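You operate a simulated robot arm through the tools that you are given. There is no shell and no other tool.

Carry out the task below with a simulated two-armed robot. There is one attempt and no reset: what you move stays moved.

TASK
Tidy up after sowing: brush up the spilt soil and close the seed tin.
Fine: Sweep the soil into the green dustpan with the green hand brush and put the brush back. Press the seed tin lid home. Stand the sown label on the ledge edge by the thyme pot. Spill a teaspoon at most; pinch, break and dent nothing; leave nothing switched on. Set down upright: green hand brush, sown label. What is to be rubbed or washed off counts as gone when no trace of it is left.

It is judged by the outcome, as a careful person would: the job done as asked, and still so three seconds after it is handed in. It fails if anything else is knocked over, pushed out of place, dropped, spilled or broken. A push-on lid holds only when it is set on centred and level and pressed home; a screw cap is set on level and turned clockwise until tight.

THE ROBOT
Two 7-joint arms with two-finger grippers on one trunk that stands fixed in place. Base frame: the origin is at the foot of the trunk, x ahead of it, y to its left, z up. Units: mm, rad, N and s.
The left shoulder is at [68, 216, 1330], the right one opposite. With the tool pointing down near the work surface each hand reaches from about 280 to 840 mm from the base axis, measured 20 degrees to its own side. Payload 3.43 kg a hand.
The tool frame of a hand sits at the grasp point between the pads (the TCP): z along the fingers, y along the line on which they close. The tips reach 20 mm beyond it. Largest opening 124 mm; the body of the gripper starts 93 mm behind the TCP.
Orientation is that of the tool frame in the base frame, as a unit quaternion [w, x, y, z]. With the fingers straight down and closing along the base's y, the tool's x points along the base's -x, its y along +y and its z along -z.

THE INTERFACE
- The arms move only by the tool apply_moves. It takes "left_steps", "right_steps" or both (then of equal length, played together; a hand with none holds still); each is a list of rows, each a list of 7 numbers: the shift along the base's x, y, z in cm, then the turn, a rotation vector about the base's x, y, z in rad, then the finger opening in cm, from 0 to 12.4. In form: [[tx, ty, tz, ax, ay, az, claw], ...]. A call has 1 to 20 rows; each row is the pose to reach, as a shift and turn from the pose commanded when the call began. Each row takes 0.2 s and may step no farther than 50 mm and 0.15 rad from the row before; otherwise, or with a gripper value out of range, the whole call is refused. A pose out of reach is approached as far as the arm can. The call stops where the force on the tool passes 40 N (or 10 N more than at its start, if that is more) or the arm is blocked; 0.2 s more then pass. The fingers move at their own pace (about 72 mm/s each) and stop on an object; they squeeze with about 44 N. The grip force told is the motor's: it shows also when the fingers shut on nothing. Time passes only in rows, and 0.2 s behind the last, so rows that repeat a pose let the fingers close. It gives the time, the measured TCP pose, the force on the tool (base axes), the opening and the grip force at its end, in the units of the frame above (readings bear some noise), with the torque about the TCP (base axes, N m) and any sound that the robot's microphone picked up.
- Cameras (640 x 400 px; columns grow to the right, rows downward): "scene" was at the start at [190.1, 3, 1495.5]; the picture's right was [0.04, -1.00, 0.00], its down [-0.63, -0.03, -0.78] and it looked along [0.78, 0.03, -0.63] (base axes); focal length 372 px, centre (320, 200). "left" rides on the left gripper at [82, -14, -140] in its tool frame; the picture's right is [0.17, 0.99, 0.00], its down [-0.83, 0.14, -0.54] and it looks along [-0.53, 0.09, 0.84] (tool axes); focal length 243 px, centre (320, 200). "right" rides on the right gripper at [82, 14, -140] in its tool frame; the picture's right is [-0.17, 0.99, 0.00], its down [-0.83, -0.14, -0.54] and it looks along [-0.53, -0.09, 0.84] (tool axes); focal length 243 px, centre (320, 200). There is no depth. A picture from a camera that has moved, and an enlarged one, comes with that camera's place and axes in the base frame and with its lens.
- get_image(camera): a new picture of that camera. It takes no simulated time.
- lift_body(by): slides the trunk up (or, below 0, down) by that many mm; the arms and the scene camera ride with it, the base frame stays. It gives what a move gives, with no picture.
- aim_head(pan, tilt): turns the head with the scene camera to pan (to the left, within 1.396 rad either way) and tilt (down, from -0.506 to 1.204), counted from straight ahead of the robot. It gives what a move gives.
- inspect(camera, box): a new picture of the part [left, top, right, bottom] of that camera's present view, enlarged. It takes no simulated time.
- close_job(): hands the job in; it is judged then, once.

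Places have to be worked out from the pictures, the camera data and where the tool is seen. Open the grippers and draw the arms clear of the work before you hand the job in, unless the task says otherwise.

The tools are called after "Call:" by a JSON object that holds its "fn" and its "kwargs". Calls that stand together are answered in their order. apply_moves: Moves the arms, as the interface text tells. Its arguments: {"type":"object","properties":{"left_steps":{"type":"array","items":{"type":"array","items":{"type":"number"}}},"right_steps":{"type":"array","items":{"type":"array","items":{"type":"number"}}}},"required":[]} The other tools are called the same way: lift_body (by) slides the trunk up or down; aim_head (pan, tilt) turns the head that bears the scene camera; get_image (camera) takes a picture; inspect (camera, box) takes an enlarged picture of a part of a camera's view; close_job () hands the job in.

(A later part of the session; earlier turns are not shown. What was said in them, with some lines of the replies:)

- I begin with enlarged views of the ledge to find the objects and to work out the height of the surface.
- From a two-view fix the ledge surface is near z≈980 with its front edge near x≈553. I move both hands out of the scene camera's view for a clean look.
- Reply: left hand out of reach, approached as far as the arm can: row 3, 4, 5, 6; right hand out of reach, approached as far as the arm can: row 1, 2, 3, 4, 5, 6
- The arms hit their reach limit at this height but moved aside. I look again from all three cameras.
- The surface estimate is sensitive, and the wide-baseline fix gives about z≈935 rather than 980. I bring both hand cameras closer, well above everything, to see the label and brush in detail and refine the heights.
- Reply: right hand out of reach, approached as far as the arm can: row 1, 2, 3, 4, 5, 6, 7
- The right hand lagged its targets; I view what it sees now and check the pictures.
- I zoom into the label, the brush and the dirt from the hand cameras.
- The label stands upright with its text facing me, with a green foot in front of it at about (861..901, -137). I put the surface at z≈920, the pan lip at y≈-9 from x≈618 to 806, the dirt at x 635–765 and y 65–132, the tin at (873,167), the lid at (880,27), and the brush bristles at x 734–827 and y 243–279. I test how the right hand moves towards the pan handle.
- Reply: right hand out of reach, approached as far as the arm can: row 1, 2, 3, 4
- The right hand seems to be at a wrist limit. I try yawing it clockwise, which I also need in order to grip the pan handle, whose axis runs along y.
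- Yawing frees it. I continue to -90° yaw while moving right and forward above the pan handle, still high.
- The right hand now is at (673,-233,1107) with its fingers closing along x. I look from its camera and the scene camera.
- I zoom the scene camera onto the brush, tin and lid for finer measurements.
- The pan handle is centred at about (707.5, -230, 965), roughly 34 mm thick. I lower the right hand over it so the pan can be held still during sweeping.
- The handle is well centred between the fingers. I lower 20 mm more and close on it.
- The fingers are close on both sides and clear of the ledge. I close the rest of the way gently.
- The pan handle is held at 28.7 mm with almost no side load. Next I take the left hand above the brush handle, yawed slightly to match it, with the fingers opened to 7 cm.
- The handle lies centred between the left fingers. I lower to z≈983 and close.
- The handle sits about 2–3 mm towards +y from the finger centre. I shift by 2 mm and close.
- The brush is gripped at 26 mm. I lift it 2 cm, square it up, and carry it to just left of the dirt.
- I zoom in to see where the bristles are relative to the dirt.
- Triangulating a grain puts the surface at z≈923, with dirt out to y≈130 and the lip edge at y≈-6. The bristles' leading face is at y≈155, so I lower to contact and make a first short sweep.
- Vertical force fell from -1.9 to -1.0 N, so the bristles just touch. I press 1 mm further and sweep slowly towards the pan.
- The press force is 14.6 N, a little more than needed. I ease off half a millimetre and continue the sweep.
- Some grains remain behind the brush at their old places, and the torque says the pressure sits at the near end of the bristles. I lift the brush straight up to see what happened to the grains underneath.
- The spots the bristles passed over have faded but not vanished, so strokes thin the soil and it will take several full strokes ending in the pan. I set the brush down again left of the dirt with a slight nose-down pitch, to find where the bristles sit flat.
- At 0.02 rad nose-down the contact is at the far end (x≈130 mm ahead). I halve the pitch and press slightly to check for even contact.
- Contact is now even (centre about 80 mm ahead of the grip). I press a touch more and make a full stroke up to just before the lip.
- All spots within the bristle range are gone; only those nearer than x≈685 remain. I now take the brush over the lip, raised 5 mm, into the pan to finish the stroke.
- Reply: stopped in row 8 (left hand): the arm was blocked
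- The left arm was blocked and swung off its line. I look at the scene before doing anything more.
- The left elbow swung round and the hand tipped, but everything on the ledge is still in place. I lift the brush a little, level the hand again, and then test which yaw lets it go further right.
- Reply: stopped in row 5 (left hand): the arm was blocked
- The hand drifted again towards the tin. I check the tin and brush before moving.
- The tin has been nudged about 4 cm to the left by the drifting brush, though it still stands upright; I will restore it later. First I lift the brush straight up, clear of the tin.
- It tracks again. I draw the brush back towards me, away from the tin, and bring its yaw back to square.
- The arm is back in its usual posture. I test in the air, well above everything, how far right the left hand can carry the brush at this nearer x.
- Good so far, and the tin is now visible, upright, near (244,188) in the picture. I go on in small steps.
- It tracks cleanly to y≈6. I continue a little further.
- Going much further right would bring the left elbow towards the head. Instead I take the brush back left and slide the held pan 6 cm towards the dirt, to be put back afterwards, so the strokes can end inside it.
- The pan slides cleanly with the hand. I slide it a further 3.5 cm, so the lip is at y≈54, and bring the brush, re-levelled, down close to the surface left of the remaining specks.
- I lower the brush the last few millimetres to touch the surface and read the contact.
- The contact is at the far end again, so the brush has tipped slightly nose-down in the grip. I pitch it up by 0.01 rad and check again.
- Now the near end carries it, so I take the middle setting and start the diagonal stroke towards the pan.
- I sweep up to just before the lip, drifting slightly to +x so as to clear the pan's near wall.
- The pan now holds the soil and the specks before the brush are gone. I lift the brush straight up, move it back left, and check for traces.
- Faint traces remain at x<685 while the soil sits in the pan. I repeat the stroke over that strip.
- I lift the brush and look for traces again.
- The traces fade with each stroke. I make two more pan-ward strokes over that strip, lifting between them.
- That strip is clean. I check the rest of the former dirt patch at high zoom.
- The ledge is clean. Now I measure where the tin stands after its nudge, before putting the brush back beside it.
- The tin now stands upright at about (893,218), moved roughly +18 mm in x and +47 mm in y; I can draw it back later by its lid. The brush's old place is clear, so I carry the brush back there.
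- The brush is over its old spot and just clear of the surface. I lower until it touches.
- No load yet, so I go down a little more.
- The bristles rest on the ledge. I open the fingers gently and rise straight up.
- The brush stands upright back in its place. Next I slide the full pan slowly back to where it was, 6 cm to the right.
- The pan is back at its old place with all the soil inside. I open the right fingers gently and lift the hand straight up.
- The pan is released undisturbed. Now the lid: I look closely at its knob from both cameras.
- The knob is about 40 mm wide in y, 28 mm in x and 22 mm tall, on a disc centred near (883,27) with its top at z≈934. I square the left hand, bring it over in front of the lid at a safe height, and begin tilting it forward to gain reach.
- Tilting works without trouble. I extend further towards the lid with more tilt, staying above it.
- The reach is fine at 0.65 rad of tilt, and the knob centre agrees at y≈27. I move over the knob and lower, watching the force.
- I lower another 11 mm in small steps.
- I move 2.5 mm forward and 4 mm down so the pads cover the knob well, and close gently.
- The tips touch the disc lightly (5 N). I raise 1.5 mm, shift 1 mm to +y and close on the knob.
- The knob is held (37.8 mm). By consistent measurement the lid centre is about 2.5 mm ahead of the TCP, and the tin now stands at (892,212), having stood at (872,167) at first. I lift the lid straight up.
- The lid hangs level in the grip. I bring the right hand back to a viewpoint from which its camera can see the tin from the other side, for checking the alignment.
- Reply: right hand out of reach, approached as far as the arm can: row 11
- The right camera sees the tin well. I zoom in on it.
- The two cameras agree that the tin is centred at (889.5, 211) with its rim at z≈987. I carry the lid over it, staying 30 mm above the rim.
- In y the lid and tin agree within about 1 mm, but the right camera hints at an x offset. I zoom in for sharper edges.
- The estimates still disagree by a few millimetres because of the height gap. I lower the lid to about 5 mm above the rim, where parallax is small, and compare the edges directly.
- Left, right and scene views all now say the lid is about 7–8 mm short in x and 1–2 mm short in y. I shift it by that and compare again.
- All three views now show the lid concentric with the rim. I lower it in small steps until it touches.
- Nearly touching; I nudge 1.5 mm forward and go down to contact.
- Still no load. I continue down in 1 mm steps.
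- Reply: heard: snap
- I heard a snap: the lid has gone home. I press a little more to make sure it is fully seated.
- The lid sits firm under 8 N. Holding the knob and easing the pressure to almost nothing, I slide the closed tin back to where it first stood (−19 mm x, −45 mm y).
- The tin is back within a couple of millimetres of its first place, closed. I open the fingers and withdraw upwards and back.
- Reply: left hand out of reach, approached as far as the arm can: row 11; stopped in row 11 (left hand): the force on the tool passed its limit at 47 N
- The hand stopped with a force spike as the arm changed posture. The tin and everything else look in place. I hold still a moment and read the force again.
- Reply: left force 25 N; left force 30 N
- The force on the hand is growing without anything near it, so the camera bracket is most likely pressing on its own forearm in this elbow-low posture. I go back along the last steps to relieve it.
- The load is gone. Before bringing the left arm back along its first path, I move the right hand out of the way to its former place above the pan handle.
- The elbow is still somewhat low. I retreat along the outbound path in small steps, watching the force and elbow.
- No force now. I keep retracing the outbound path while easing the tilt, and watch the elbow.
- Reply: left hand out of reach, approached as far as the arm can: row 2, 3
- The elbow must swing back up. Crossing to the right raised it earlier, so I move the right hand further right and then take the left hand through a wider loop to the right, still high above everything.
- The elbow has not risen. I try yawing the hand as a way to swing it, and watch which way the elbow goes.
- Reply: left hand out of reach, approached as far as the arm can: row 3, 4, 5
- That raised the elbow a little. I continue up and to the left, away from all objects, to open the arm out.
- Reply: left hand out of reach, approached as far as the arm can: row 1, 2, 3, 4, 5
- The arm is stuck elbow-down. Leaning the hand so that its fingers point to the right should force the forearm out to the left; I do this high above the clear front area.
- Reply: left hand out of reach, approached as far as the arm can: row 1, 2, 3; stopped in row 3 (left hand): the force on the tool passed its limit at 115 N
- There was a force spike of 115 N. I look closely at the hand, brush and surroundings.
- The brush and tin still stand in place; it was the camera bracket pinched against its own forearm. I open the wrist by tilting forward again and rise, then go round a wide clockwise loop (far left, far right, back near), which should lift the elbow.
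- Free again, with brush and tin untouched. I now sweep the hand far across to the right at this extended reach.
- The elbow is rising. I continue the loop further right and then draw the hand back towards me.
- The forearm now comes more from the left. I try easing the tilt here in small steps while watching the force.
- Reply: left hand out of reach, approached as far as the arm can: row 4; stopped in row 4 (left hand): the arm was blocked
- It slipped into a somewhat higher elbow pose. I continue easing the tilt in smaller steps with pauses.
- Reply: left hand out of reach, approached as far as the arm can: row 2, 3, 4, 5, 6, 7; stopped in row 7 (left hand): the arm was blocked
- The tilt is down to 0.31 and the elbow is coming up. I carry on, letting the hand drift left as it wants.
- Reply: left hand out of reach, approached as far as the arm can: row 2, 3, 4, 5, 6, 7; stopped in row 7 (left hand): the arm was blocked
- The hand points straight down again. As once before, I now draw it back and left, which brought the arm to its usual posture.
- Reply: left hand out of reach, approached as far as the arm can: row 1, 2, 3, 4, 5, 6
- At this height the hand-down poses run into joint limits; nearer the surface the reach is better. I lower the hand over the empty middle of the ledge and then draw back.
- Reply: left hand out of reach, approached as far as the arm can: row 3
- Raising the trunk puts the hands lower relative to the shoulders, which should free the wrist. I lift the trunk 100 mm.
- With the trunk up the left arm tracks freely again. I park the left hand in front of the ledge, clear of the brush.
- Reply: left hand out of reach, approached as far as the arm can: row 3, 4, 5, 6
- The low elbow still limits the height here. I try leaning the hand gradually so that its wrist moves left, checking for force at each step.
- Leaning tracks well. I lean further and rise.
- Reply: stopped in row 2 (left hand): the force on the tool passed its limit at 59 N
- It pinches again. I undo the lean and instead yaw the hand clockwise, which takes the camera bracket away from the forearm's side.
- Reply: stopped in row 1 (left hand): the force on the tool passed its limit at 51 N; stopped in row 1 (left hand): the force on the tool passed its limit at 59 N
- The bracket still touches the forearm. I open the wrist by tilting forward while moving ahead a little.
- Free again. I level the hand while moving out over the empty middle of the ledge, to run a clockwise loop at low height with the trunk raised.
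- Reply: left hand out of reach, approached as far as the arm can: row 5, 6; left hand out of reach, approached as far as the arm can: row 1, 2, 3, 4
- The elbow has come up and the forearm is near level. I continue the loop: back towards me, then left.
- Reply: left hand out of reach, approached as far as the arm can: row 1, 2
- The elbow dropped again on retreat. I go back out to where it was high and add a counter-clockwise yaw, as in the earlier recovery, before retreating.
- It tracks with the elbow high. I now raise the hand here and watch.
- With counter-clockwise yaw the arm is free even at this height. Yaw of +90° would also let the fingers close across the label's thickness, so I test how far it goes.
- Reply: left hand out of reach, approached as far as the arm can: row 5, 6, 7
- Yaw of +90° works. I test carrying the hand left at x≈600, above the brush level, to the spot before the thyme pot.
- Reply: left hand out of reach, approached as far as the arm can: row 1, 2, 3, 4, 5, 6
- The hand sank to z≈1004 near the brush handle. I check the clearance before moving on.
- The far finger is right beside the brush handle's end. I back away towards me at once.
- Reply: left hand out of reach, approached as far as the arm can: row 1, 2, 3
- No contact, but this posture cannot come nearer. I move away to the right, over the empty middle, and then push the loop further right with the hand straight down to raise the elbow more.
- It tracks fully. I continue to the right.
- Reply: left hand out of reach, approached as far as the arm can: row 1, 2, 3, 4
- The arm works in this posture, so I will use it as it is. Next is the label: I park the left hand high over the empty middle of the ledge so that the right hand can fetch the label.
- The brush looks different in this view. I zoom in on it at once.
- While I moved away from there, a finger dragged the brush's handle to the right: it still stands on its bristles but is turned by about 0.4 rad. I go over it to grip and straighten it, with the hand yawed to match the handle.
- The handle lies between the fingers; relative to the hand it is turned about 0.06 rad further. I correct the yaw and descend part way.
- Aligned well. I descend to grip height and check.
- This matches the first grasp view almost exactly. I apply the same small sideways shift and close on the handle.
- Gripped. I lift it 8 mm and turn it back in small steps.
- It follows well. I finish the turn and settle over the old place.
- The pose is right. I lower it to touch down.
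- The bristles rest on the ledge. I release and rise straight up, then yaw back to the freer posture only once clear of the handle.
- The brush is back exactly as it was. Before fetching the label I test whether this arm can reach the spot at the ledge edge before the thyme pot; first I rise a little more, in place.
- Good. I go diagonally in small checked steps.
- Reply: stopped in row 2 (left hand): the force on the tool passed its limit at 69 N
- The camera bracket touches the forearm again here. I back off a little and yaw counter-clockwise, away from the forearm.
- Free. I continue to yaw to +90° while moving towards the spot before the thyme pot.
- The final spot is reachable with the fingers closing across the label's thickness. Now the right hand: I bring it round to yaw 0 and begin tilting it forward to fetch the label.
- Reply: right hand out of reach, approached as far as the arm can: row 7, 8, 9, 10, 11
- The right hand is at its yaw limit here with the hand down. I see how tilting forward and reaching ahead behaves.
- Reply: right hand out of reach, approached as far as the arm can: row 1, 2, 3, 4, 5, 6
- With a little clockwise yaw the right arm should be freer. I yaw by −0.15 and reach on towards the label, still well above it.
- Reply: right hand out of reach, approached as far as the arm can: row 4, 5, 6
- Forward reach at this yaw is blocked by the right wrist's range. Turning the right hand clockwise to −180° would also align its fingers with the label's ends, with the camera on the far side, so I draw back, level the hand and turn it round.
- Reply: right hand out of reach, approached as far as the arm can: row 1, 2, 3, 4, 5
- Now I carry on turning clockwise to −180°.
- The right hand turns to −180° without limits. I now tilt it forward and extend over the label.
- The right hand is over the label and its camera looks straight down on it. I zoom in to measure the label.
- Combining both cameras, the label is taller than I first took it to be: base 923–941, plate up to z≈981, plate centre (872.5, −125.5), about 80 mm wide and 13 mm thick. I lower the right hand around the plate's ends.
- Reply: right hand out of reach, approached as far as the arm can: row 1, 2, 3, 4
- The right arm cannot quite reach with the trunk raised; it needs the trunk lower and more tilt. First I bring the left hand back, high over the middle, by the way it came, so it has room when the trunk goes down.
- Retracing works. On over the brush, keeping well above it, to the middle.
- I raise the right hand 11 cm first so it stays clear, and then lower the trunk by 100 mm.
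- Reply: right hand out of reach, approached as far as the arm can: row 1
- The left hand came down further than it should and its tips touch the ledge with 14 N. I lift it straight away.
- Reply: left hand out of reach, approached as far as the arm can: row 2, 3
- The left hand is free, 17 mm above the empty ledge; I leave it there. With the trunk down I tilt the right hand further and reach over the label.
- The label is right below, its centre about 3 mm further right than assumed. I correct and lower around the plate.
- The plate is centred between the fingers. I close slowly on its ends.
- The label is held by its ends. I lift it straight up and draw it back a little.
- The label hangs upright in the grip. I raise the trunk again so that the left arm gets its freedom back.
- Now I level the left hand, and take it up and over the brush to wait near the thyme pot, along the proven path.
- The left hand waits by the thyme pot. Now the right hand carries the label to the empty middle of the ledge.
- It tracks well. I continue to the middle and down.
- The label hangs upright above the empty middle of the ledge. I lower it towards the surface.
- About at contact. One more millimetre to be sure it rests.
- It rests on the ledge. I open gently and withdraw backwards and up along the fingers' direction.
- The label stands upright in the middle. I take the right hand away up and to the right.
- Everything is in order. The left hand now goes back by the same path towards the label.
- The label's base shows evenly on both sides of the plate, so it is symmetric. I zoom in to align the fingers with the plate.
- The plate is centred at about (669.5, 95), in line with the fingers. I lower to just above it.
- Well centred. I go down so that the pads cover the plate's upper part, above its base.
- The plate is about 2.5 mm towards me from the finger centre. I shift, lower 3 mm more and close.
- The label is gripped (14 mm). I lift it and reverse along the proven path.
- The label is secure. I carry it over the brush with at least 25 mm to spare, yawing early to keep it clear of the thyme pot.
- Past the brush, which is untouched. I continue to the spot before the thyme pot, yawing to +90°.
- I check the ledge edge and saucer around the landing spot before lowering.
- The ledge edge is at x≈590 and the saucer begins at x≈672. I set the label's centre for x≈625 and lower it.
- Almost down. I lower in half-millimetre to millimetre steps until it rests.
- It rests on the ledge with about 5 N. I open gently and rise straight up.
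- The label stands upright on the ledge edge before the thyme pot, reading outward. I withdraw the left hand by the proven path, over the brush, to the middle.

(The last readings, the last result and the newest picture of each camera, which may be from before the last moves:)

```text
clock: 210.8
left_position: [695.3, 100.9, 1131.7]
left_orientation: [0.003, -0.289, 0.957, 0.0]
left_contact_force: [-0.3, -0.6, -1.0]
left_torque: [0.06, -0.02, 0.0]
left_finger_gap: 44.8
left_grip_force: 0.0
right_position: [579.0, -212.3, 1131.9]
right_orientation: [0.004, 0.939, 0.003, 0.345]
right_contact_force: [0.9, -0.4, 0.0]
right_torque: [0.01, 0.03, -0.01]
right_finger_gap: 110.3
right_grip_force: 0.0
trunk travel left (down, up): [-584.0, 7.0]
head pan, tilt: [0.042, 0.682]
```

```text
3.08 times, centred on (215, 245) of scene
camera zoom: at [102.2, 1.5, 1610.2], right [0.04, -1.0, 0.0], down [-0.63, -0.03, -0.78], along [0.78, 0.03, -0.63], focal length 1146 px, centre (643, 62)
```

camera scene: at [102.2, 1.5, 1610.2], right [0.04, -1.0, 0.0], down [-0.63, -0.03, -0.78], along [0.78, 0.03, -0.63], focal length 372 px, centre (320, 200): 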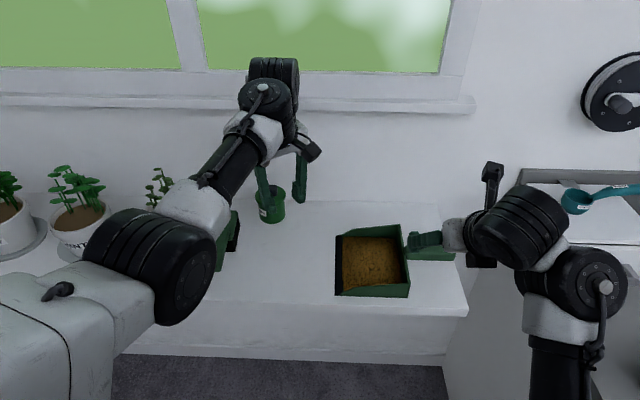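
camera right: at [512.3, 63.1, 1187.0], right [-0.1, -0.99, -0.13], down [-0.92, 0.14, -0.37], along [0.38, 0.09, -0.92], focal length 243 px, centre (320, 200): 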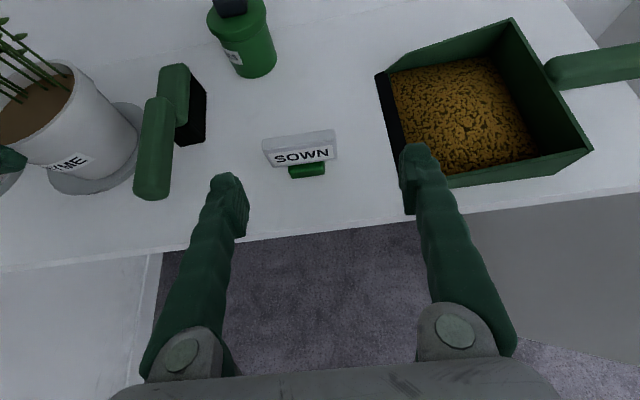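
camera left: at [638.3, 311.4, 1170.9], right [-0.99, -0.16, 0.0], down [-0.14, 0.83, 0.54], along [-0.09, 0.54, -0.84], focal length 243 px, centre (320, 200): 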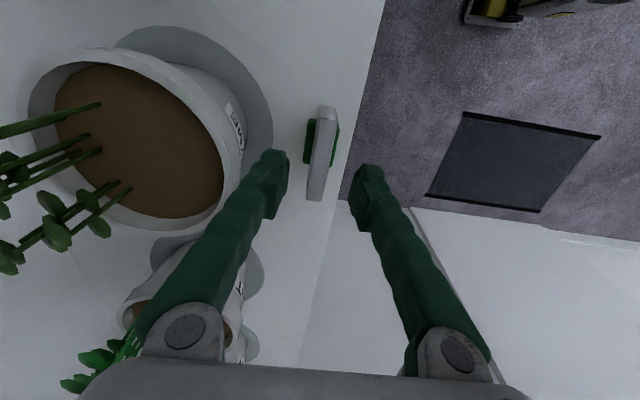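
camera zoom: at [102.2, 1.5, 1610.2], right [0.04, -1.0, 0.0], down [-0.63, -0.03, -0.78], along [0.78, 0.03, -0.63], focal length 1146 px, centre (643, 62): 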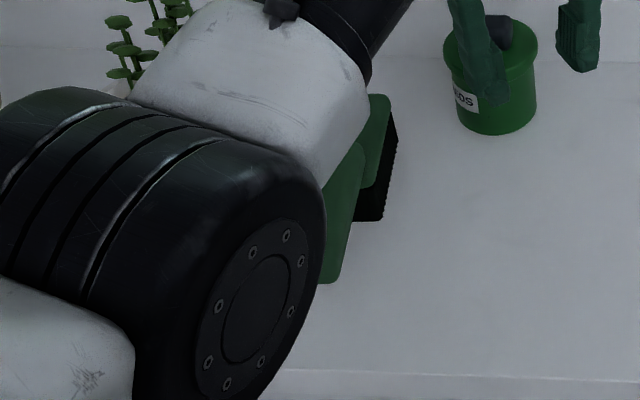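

I look through the hand cameras to check the label, brush and tin from here.

Call:
{"fn": "get_image", "kwargs": {"camera": "left"}}

Call:
{"fn": "get_image", "kwargs": {"camera": "right"}}

```text
taken
camera left: at [635.1, 42.8, 1272.4], right [-0.69, 0.73, 0.0], down [0.61, 0.58, 0.54], along [0.4, 0.37, -0.84], focal length 243 px, centre (320, 200)
```

left: 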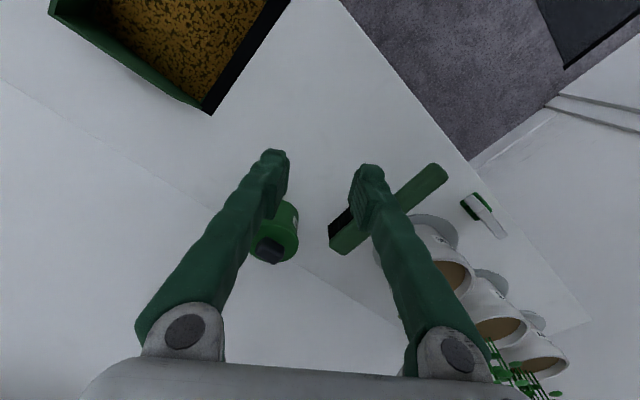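

```text
taken
camera right: at [551.0, -224.1, 1290.6], right [-0.12, -0.99, -0.1], down [-0.98, 0.14, -0.13], along [0.14, 0.08, -0.99], focal length 243 px, centre (320, 200)
```

right: 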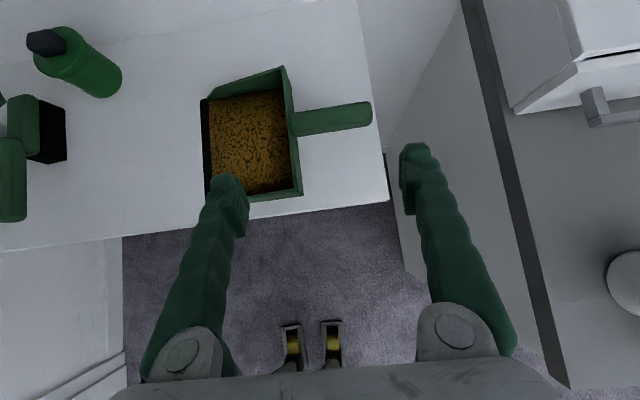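

All items stand as they should. I inspect the lid fit, the label and the ledge surface at higher zoom for any leftovers.

Call:
{"fn": "inspect", "kwargs": {"camera": "left", "box": [230, 180, 330, 280]}}

Call:
{"fn": "inspect", "kwargs": {"camera": "left", "box": [420, 160, 560, 270]}}

Call:
{"fn": "inspect", "kwargs": {"camera": "scene", "box": [230, 190, 350, 310]}}

Call:
{"fn": "inspect", "kwargs": {"camera": "right", "box": [0, 0, 240, 250]}}

```text
4.00 times, centred on (280, 230) of left
camera zoom: at [635.1, 42.8, 1272.4], right [-0.69, 0.73, 0.0], down [0.61, 0.58, 0.54], along [0.4, 0.37, -0.84], focal length 970 px, centre (480, 80)
```

zoom: 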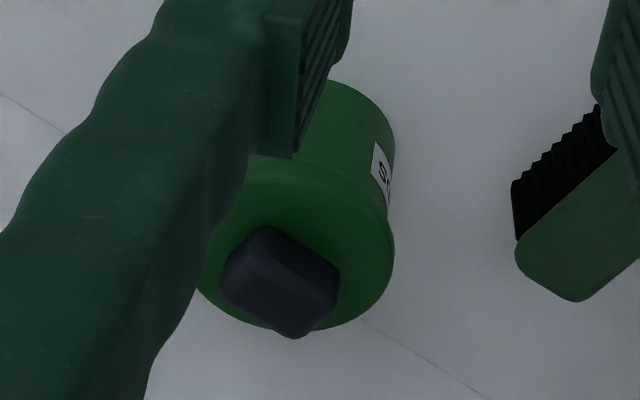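

```text
3.64 times, centred on (490, 215) of left
camera zoom: at [635.1, 42.8, 1272.4], right [-0.69, 0.73, 0.0], down [0.61, 0.58, 0.54], along [0.4, 0.37, -0.84], focal length 882 px, centre (-298, 146)
```

zoom: 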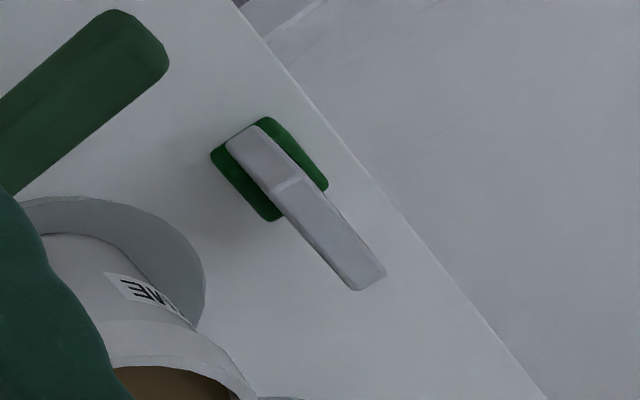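

```text
3.33 times, centred on (290, 250) of scene
camera zoom: at [102.2, 1.5, 1610.2], right [0.04, -1.0, 0.0], down [-0.63, -0.03, -0.78], along [0.78, 0.03, -0.63], focal length 1242 px, centre (420, 33)
```

zoom: 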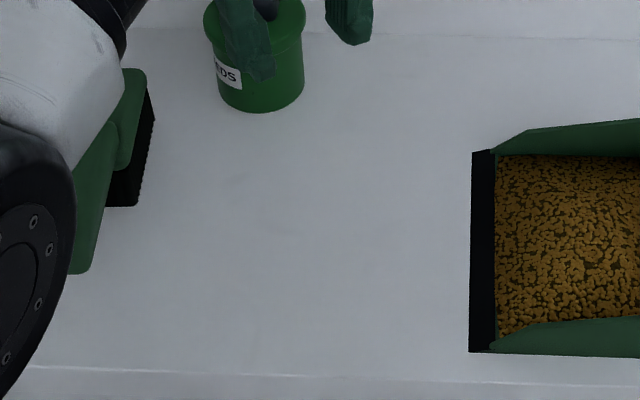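

```text
1.60 times, centred on (120, 125) of right
camera zoom: at [551.0, -224.1, 1290.6], right [-0.12, -0.99, -0.1], down [-0.98, 0.14, -0.13], along [0.14, 0.08, -0.99], focal length 388 px, centre (640, 320)
```

zoom: 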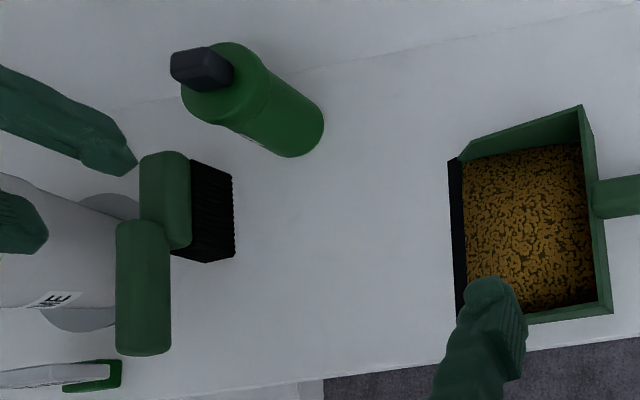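

The surface is clean, the lid sits flush, and label, brush and pan stand properly. I open both grippers and move the right hand a little further away, then hold still.

Call:
{"fn": "apply_moves", "kwargs": {"right_steps": [[0, -2.5, 1.5, 0, 0, 0, 11], [0, -5, 3, 0, 0, 0, 11], [0, -7.5, 4.5, 0, 0, 0, 11], [0, -10, 6, 0, 0, 0, 11], [0, -10, 6, 0, 0, 0, 11]], "left_steps": [[-0.5, -1, 0, 0, 0, 0, 6], [-1, -2, 0, 0, 0, 0, 7], [-1, -3, 0, 0, 0, 0, 8], [-1, -3, 0, 0, 0, 0, 8], [-1, -3, 0, 0, 0, 0, 8]]}}

Call:
{"fn": "aim_head", "kwargs": {"pan": 0.25, "tilt": 0.72}}

Call:
{"fn": "get_image", "kwargs": {"camera": "scene"}}

Call:
{"fn": "get_image", "kwargs": {"camera": "left"}}

```text
clock: 211.4
left_position: [685.0, 85.6, 1133.3]
left_orientation: [0.002, -0.29, 0.957, -0.001]
left_contact_force: [-0.1, -0.1, -0.3]
left_torque: [-0.03, 0.02, -0.02]
left_finger_gap: 70.0
left_grip_force: 0.2
right_position: [575.6, -165.4, 1182.4]
right_orientation: [0.03, 0.92, 0.127, 0.37]
right_contact_force: [-1.1, -0.2, 0.7]
right_torque: [-0.06, 0.0, 0.0]
right_finger_gap: 109.7
right_grip_force: 0.0
trunk travel left (down, up): [-584.0, 7.0]
head pan, tilt: [0.042, 0.682]
stopped in row 2 (right hand): the arm was blocked; the commanded pose is now the measured one
```

```text
clock: 212.1
left_position: [686.8, 83.9, 1132.1]
left_orientation: [0.002, -0.29, 0.957, 0.0]
left_contact_force: [-0.4, 0.9, -0.3]
left_torque: [0.03, -0.01, 0.02]
left_finger_gap: 70.2
left_grip_force: 0.1
right_position: [576.8, -165.5, 1182.3]
right_orientation: [0.028, 0.92, 0.126, 0.371]
right_contact_force: [0.5, -0.8, 0.5]
right_torque: [0.02, 0.01, -0.03]
right_finger_gap: 110.1
right_grip_force: 0.0
trunk travel left (down, up): [-584.0, 7.0]
head pan, tilt: [0.25, 0.721]
```

```text
taken
camera scene: at [98.8, 19.5, 1606.9], right [0.25, -0.97, 0.0], down [-0.64, -0.16, -0.75], along [0.73, 0.19, -0.66], focal length 372 px, centre (320, 200)
```

scene: 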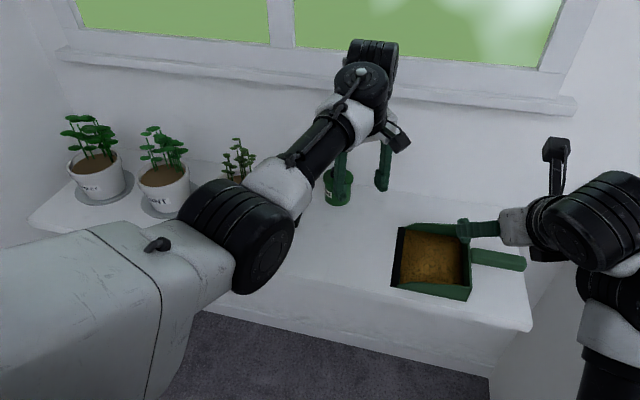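

```text
taken
camera left: at [626.7, 25.9, 1273.2], right [-0.68, 0.73, 0.0], down [0.61, 0.58, 0.54], along [0.4, 0.37, -0.84], focal length 243 px, centre (320, 200)
```

left: 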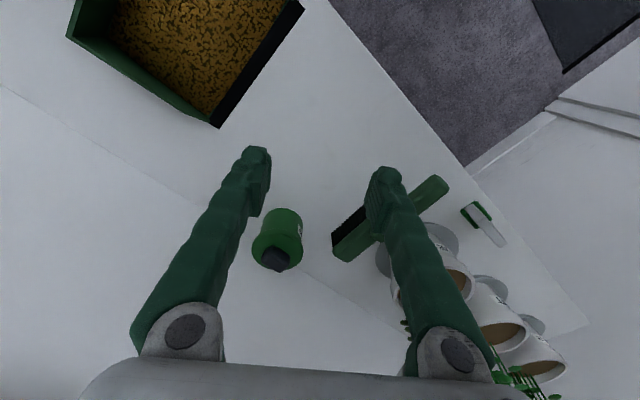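

Both grippers are open and well above the work. The soil is in the pan with the ledge clean, the brush stands back in its place, the lid is snapped home on the tin, and the label stands at the ledge edge by the thyme pot, so I hand the job in.

Call:
{"fn": "close_job", "kwargs": {}}

```text
The job is handed in.
```

I've handed the job in, and by my last camera views all the tasks are done. I haven't been told how it was judged.

- **Soil:** it is all in the green dustpan, and I saw no specks left on the ledge in close-up views. I slid the pan 6 cm towards the dirt while sweeping, then put it back where it was.
- **Brush:** it stands upright on its bristles in its original place.
- **Seed tin:** the lid snapped on and held under about 8 N of further pressure.
- **Sown label:** it stands upright on the front edge of the ledge, just in front of the thyme pot and facing out.

Two things were knocked along the way and put back:

- **Tin:** the brush nudged it about 5 cm when the left arm drifted. I slid it back to within a couple of millimetres of where it had stood, after closing it. It is turned slightly, so its label no longer faces quite the same way.
- **Brush:** a finger later dragged the handle round by about half a radian without tipping it over. I picked it up and set it straight again.

The left arm also got stuck in an awkward elbow-low posture. It pressed against its own camera bracket several times, with force spikes up to 115 N. Once its fingertips rested on the bare ledge at about 14 N. I saw no marks or damage from either.

At hand-in both grippers were open and well above the work. The trunk is still raised 100 mm from where it started.
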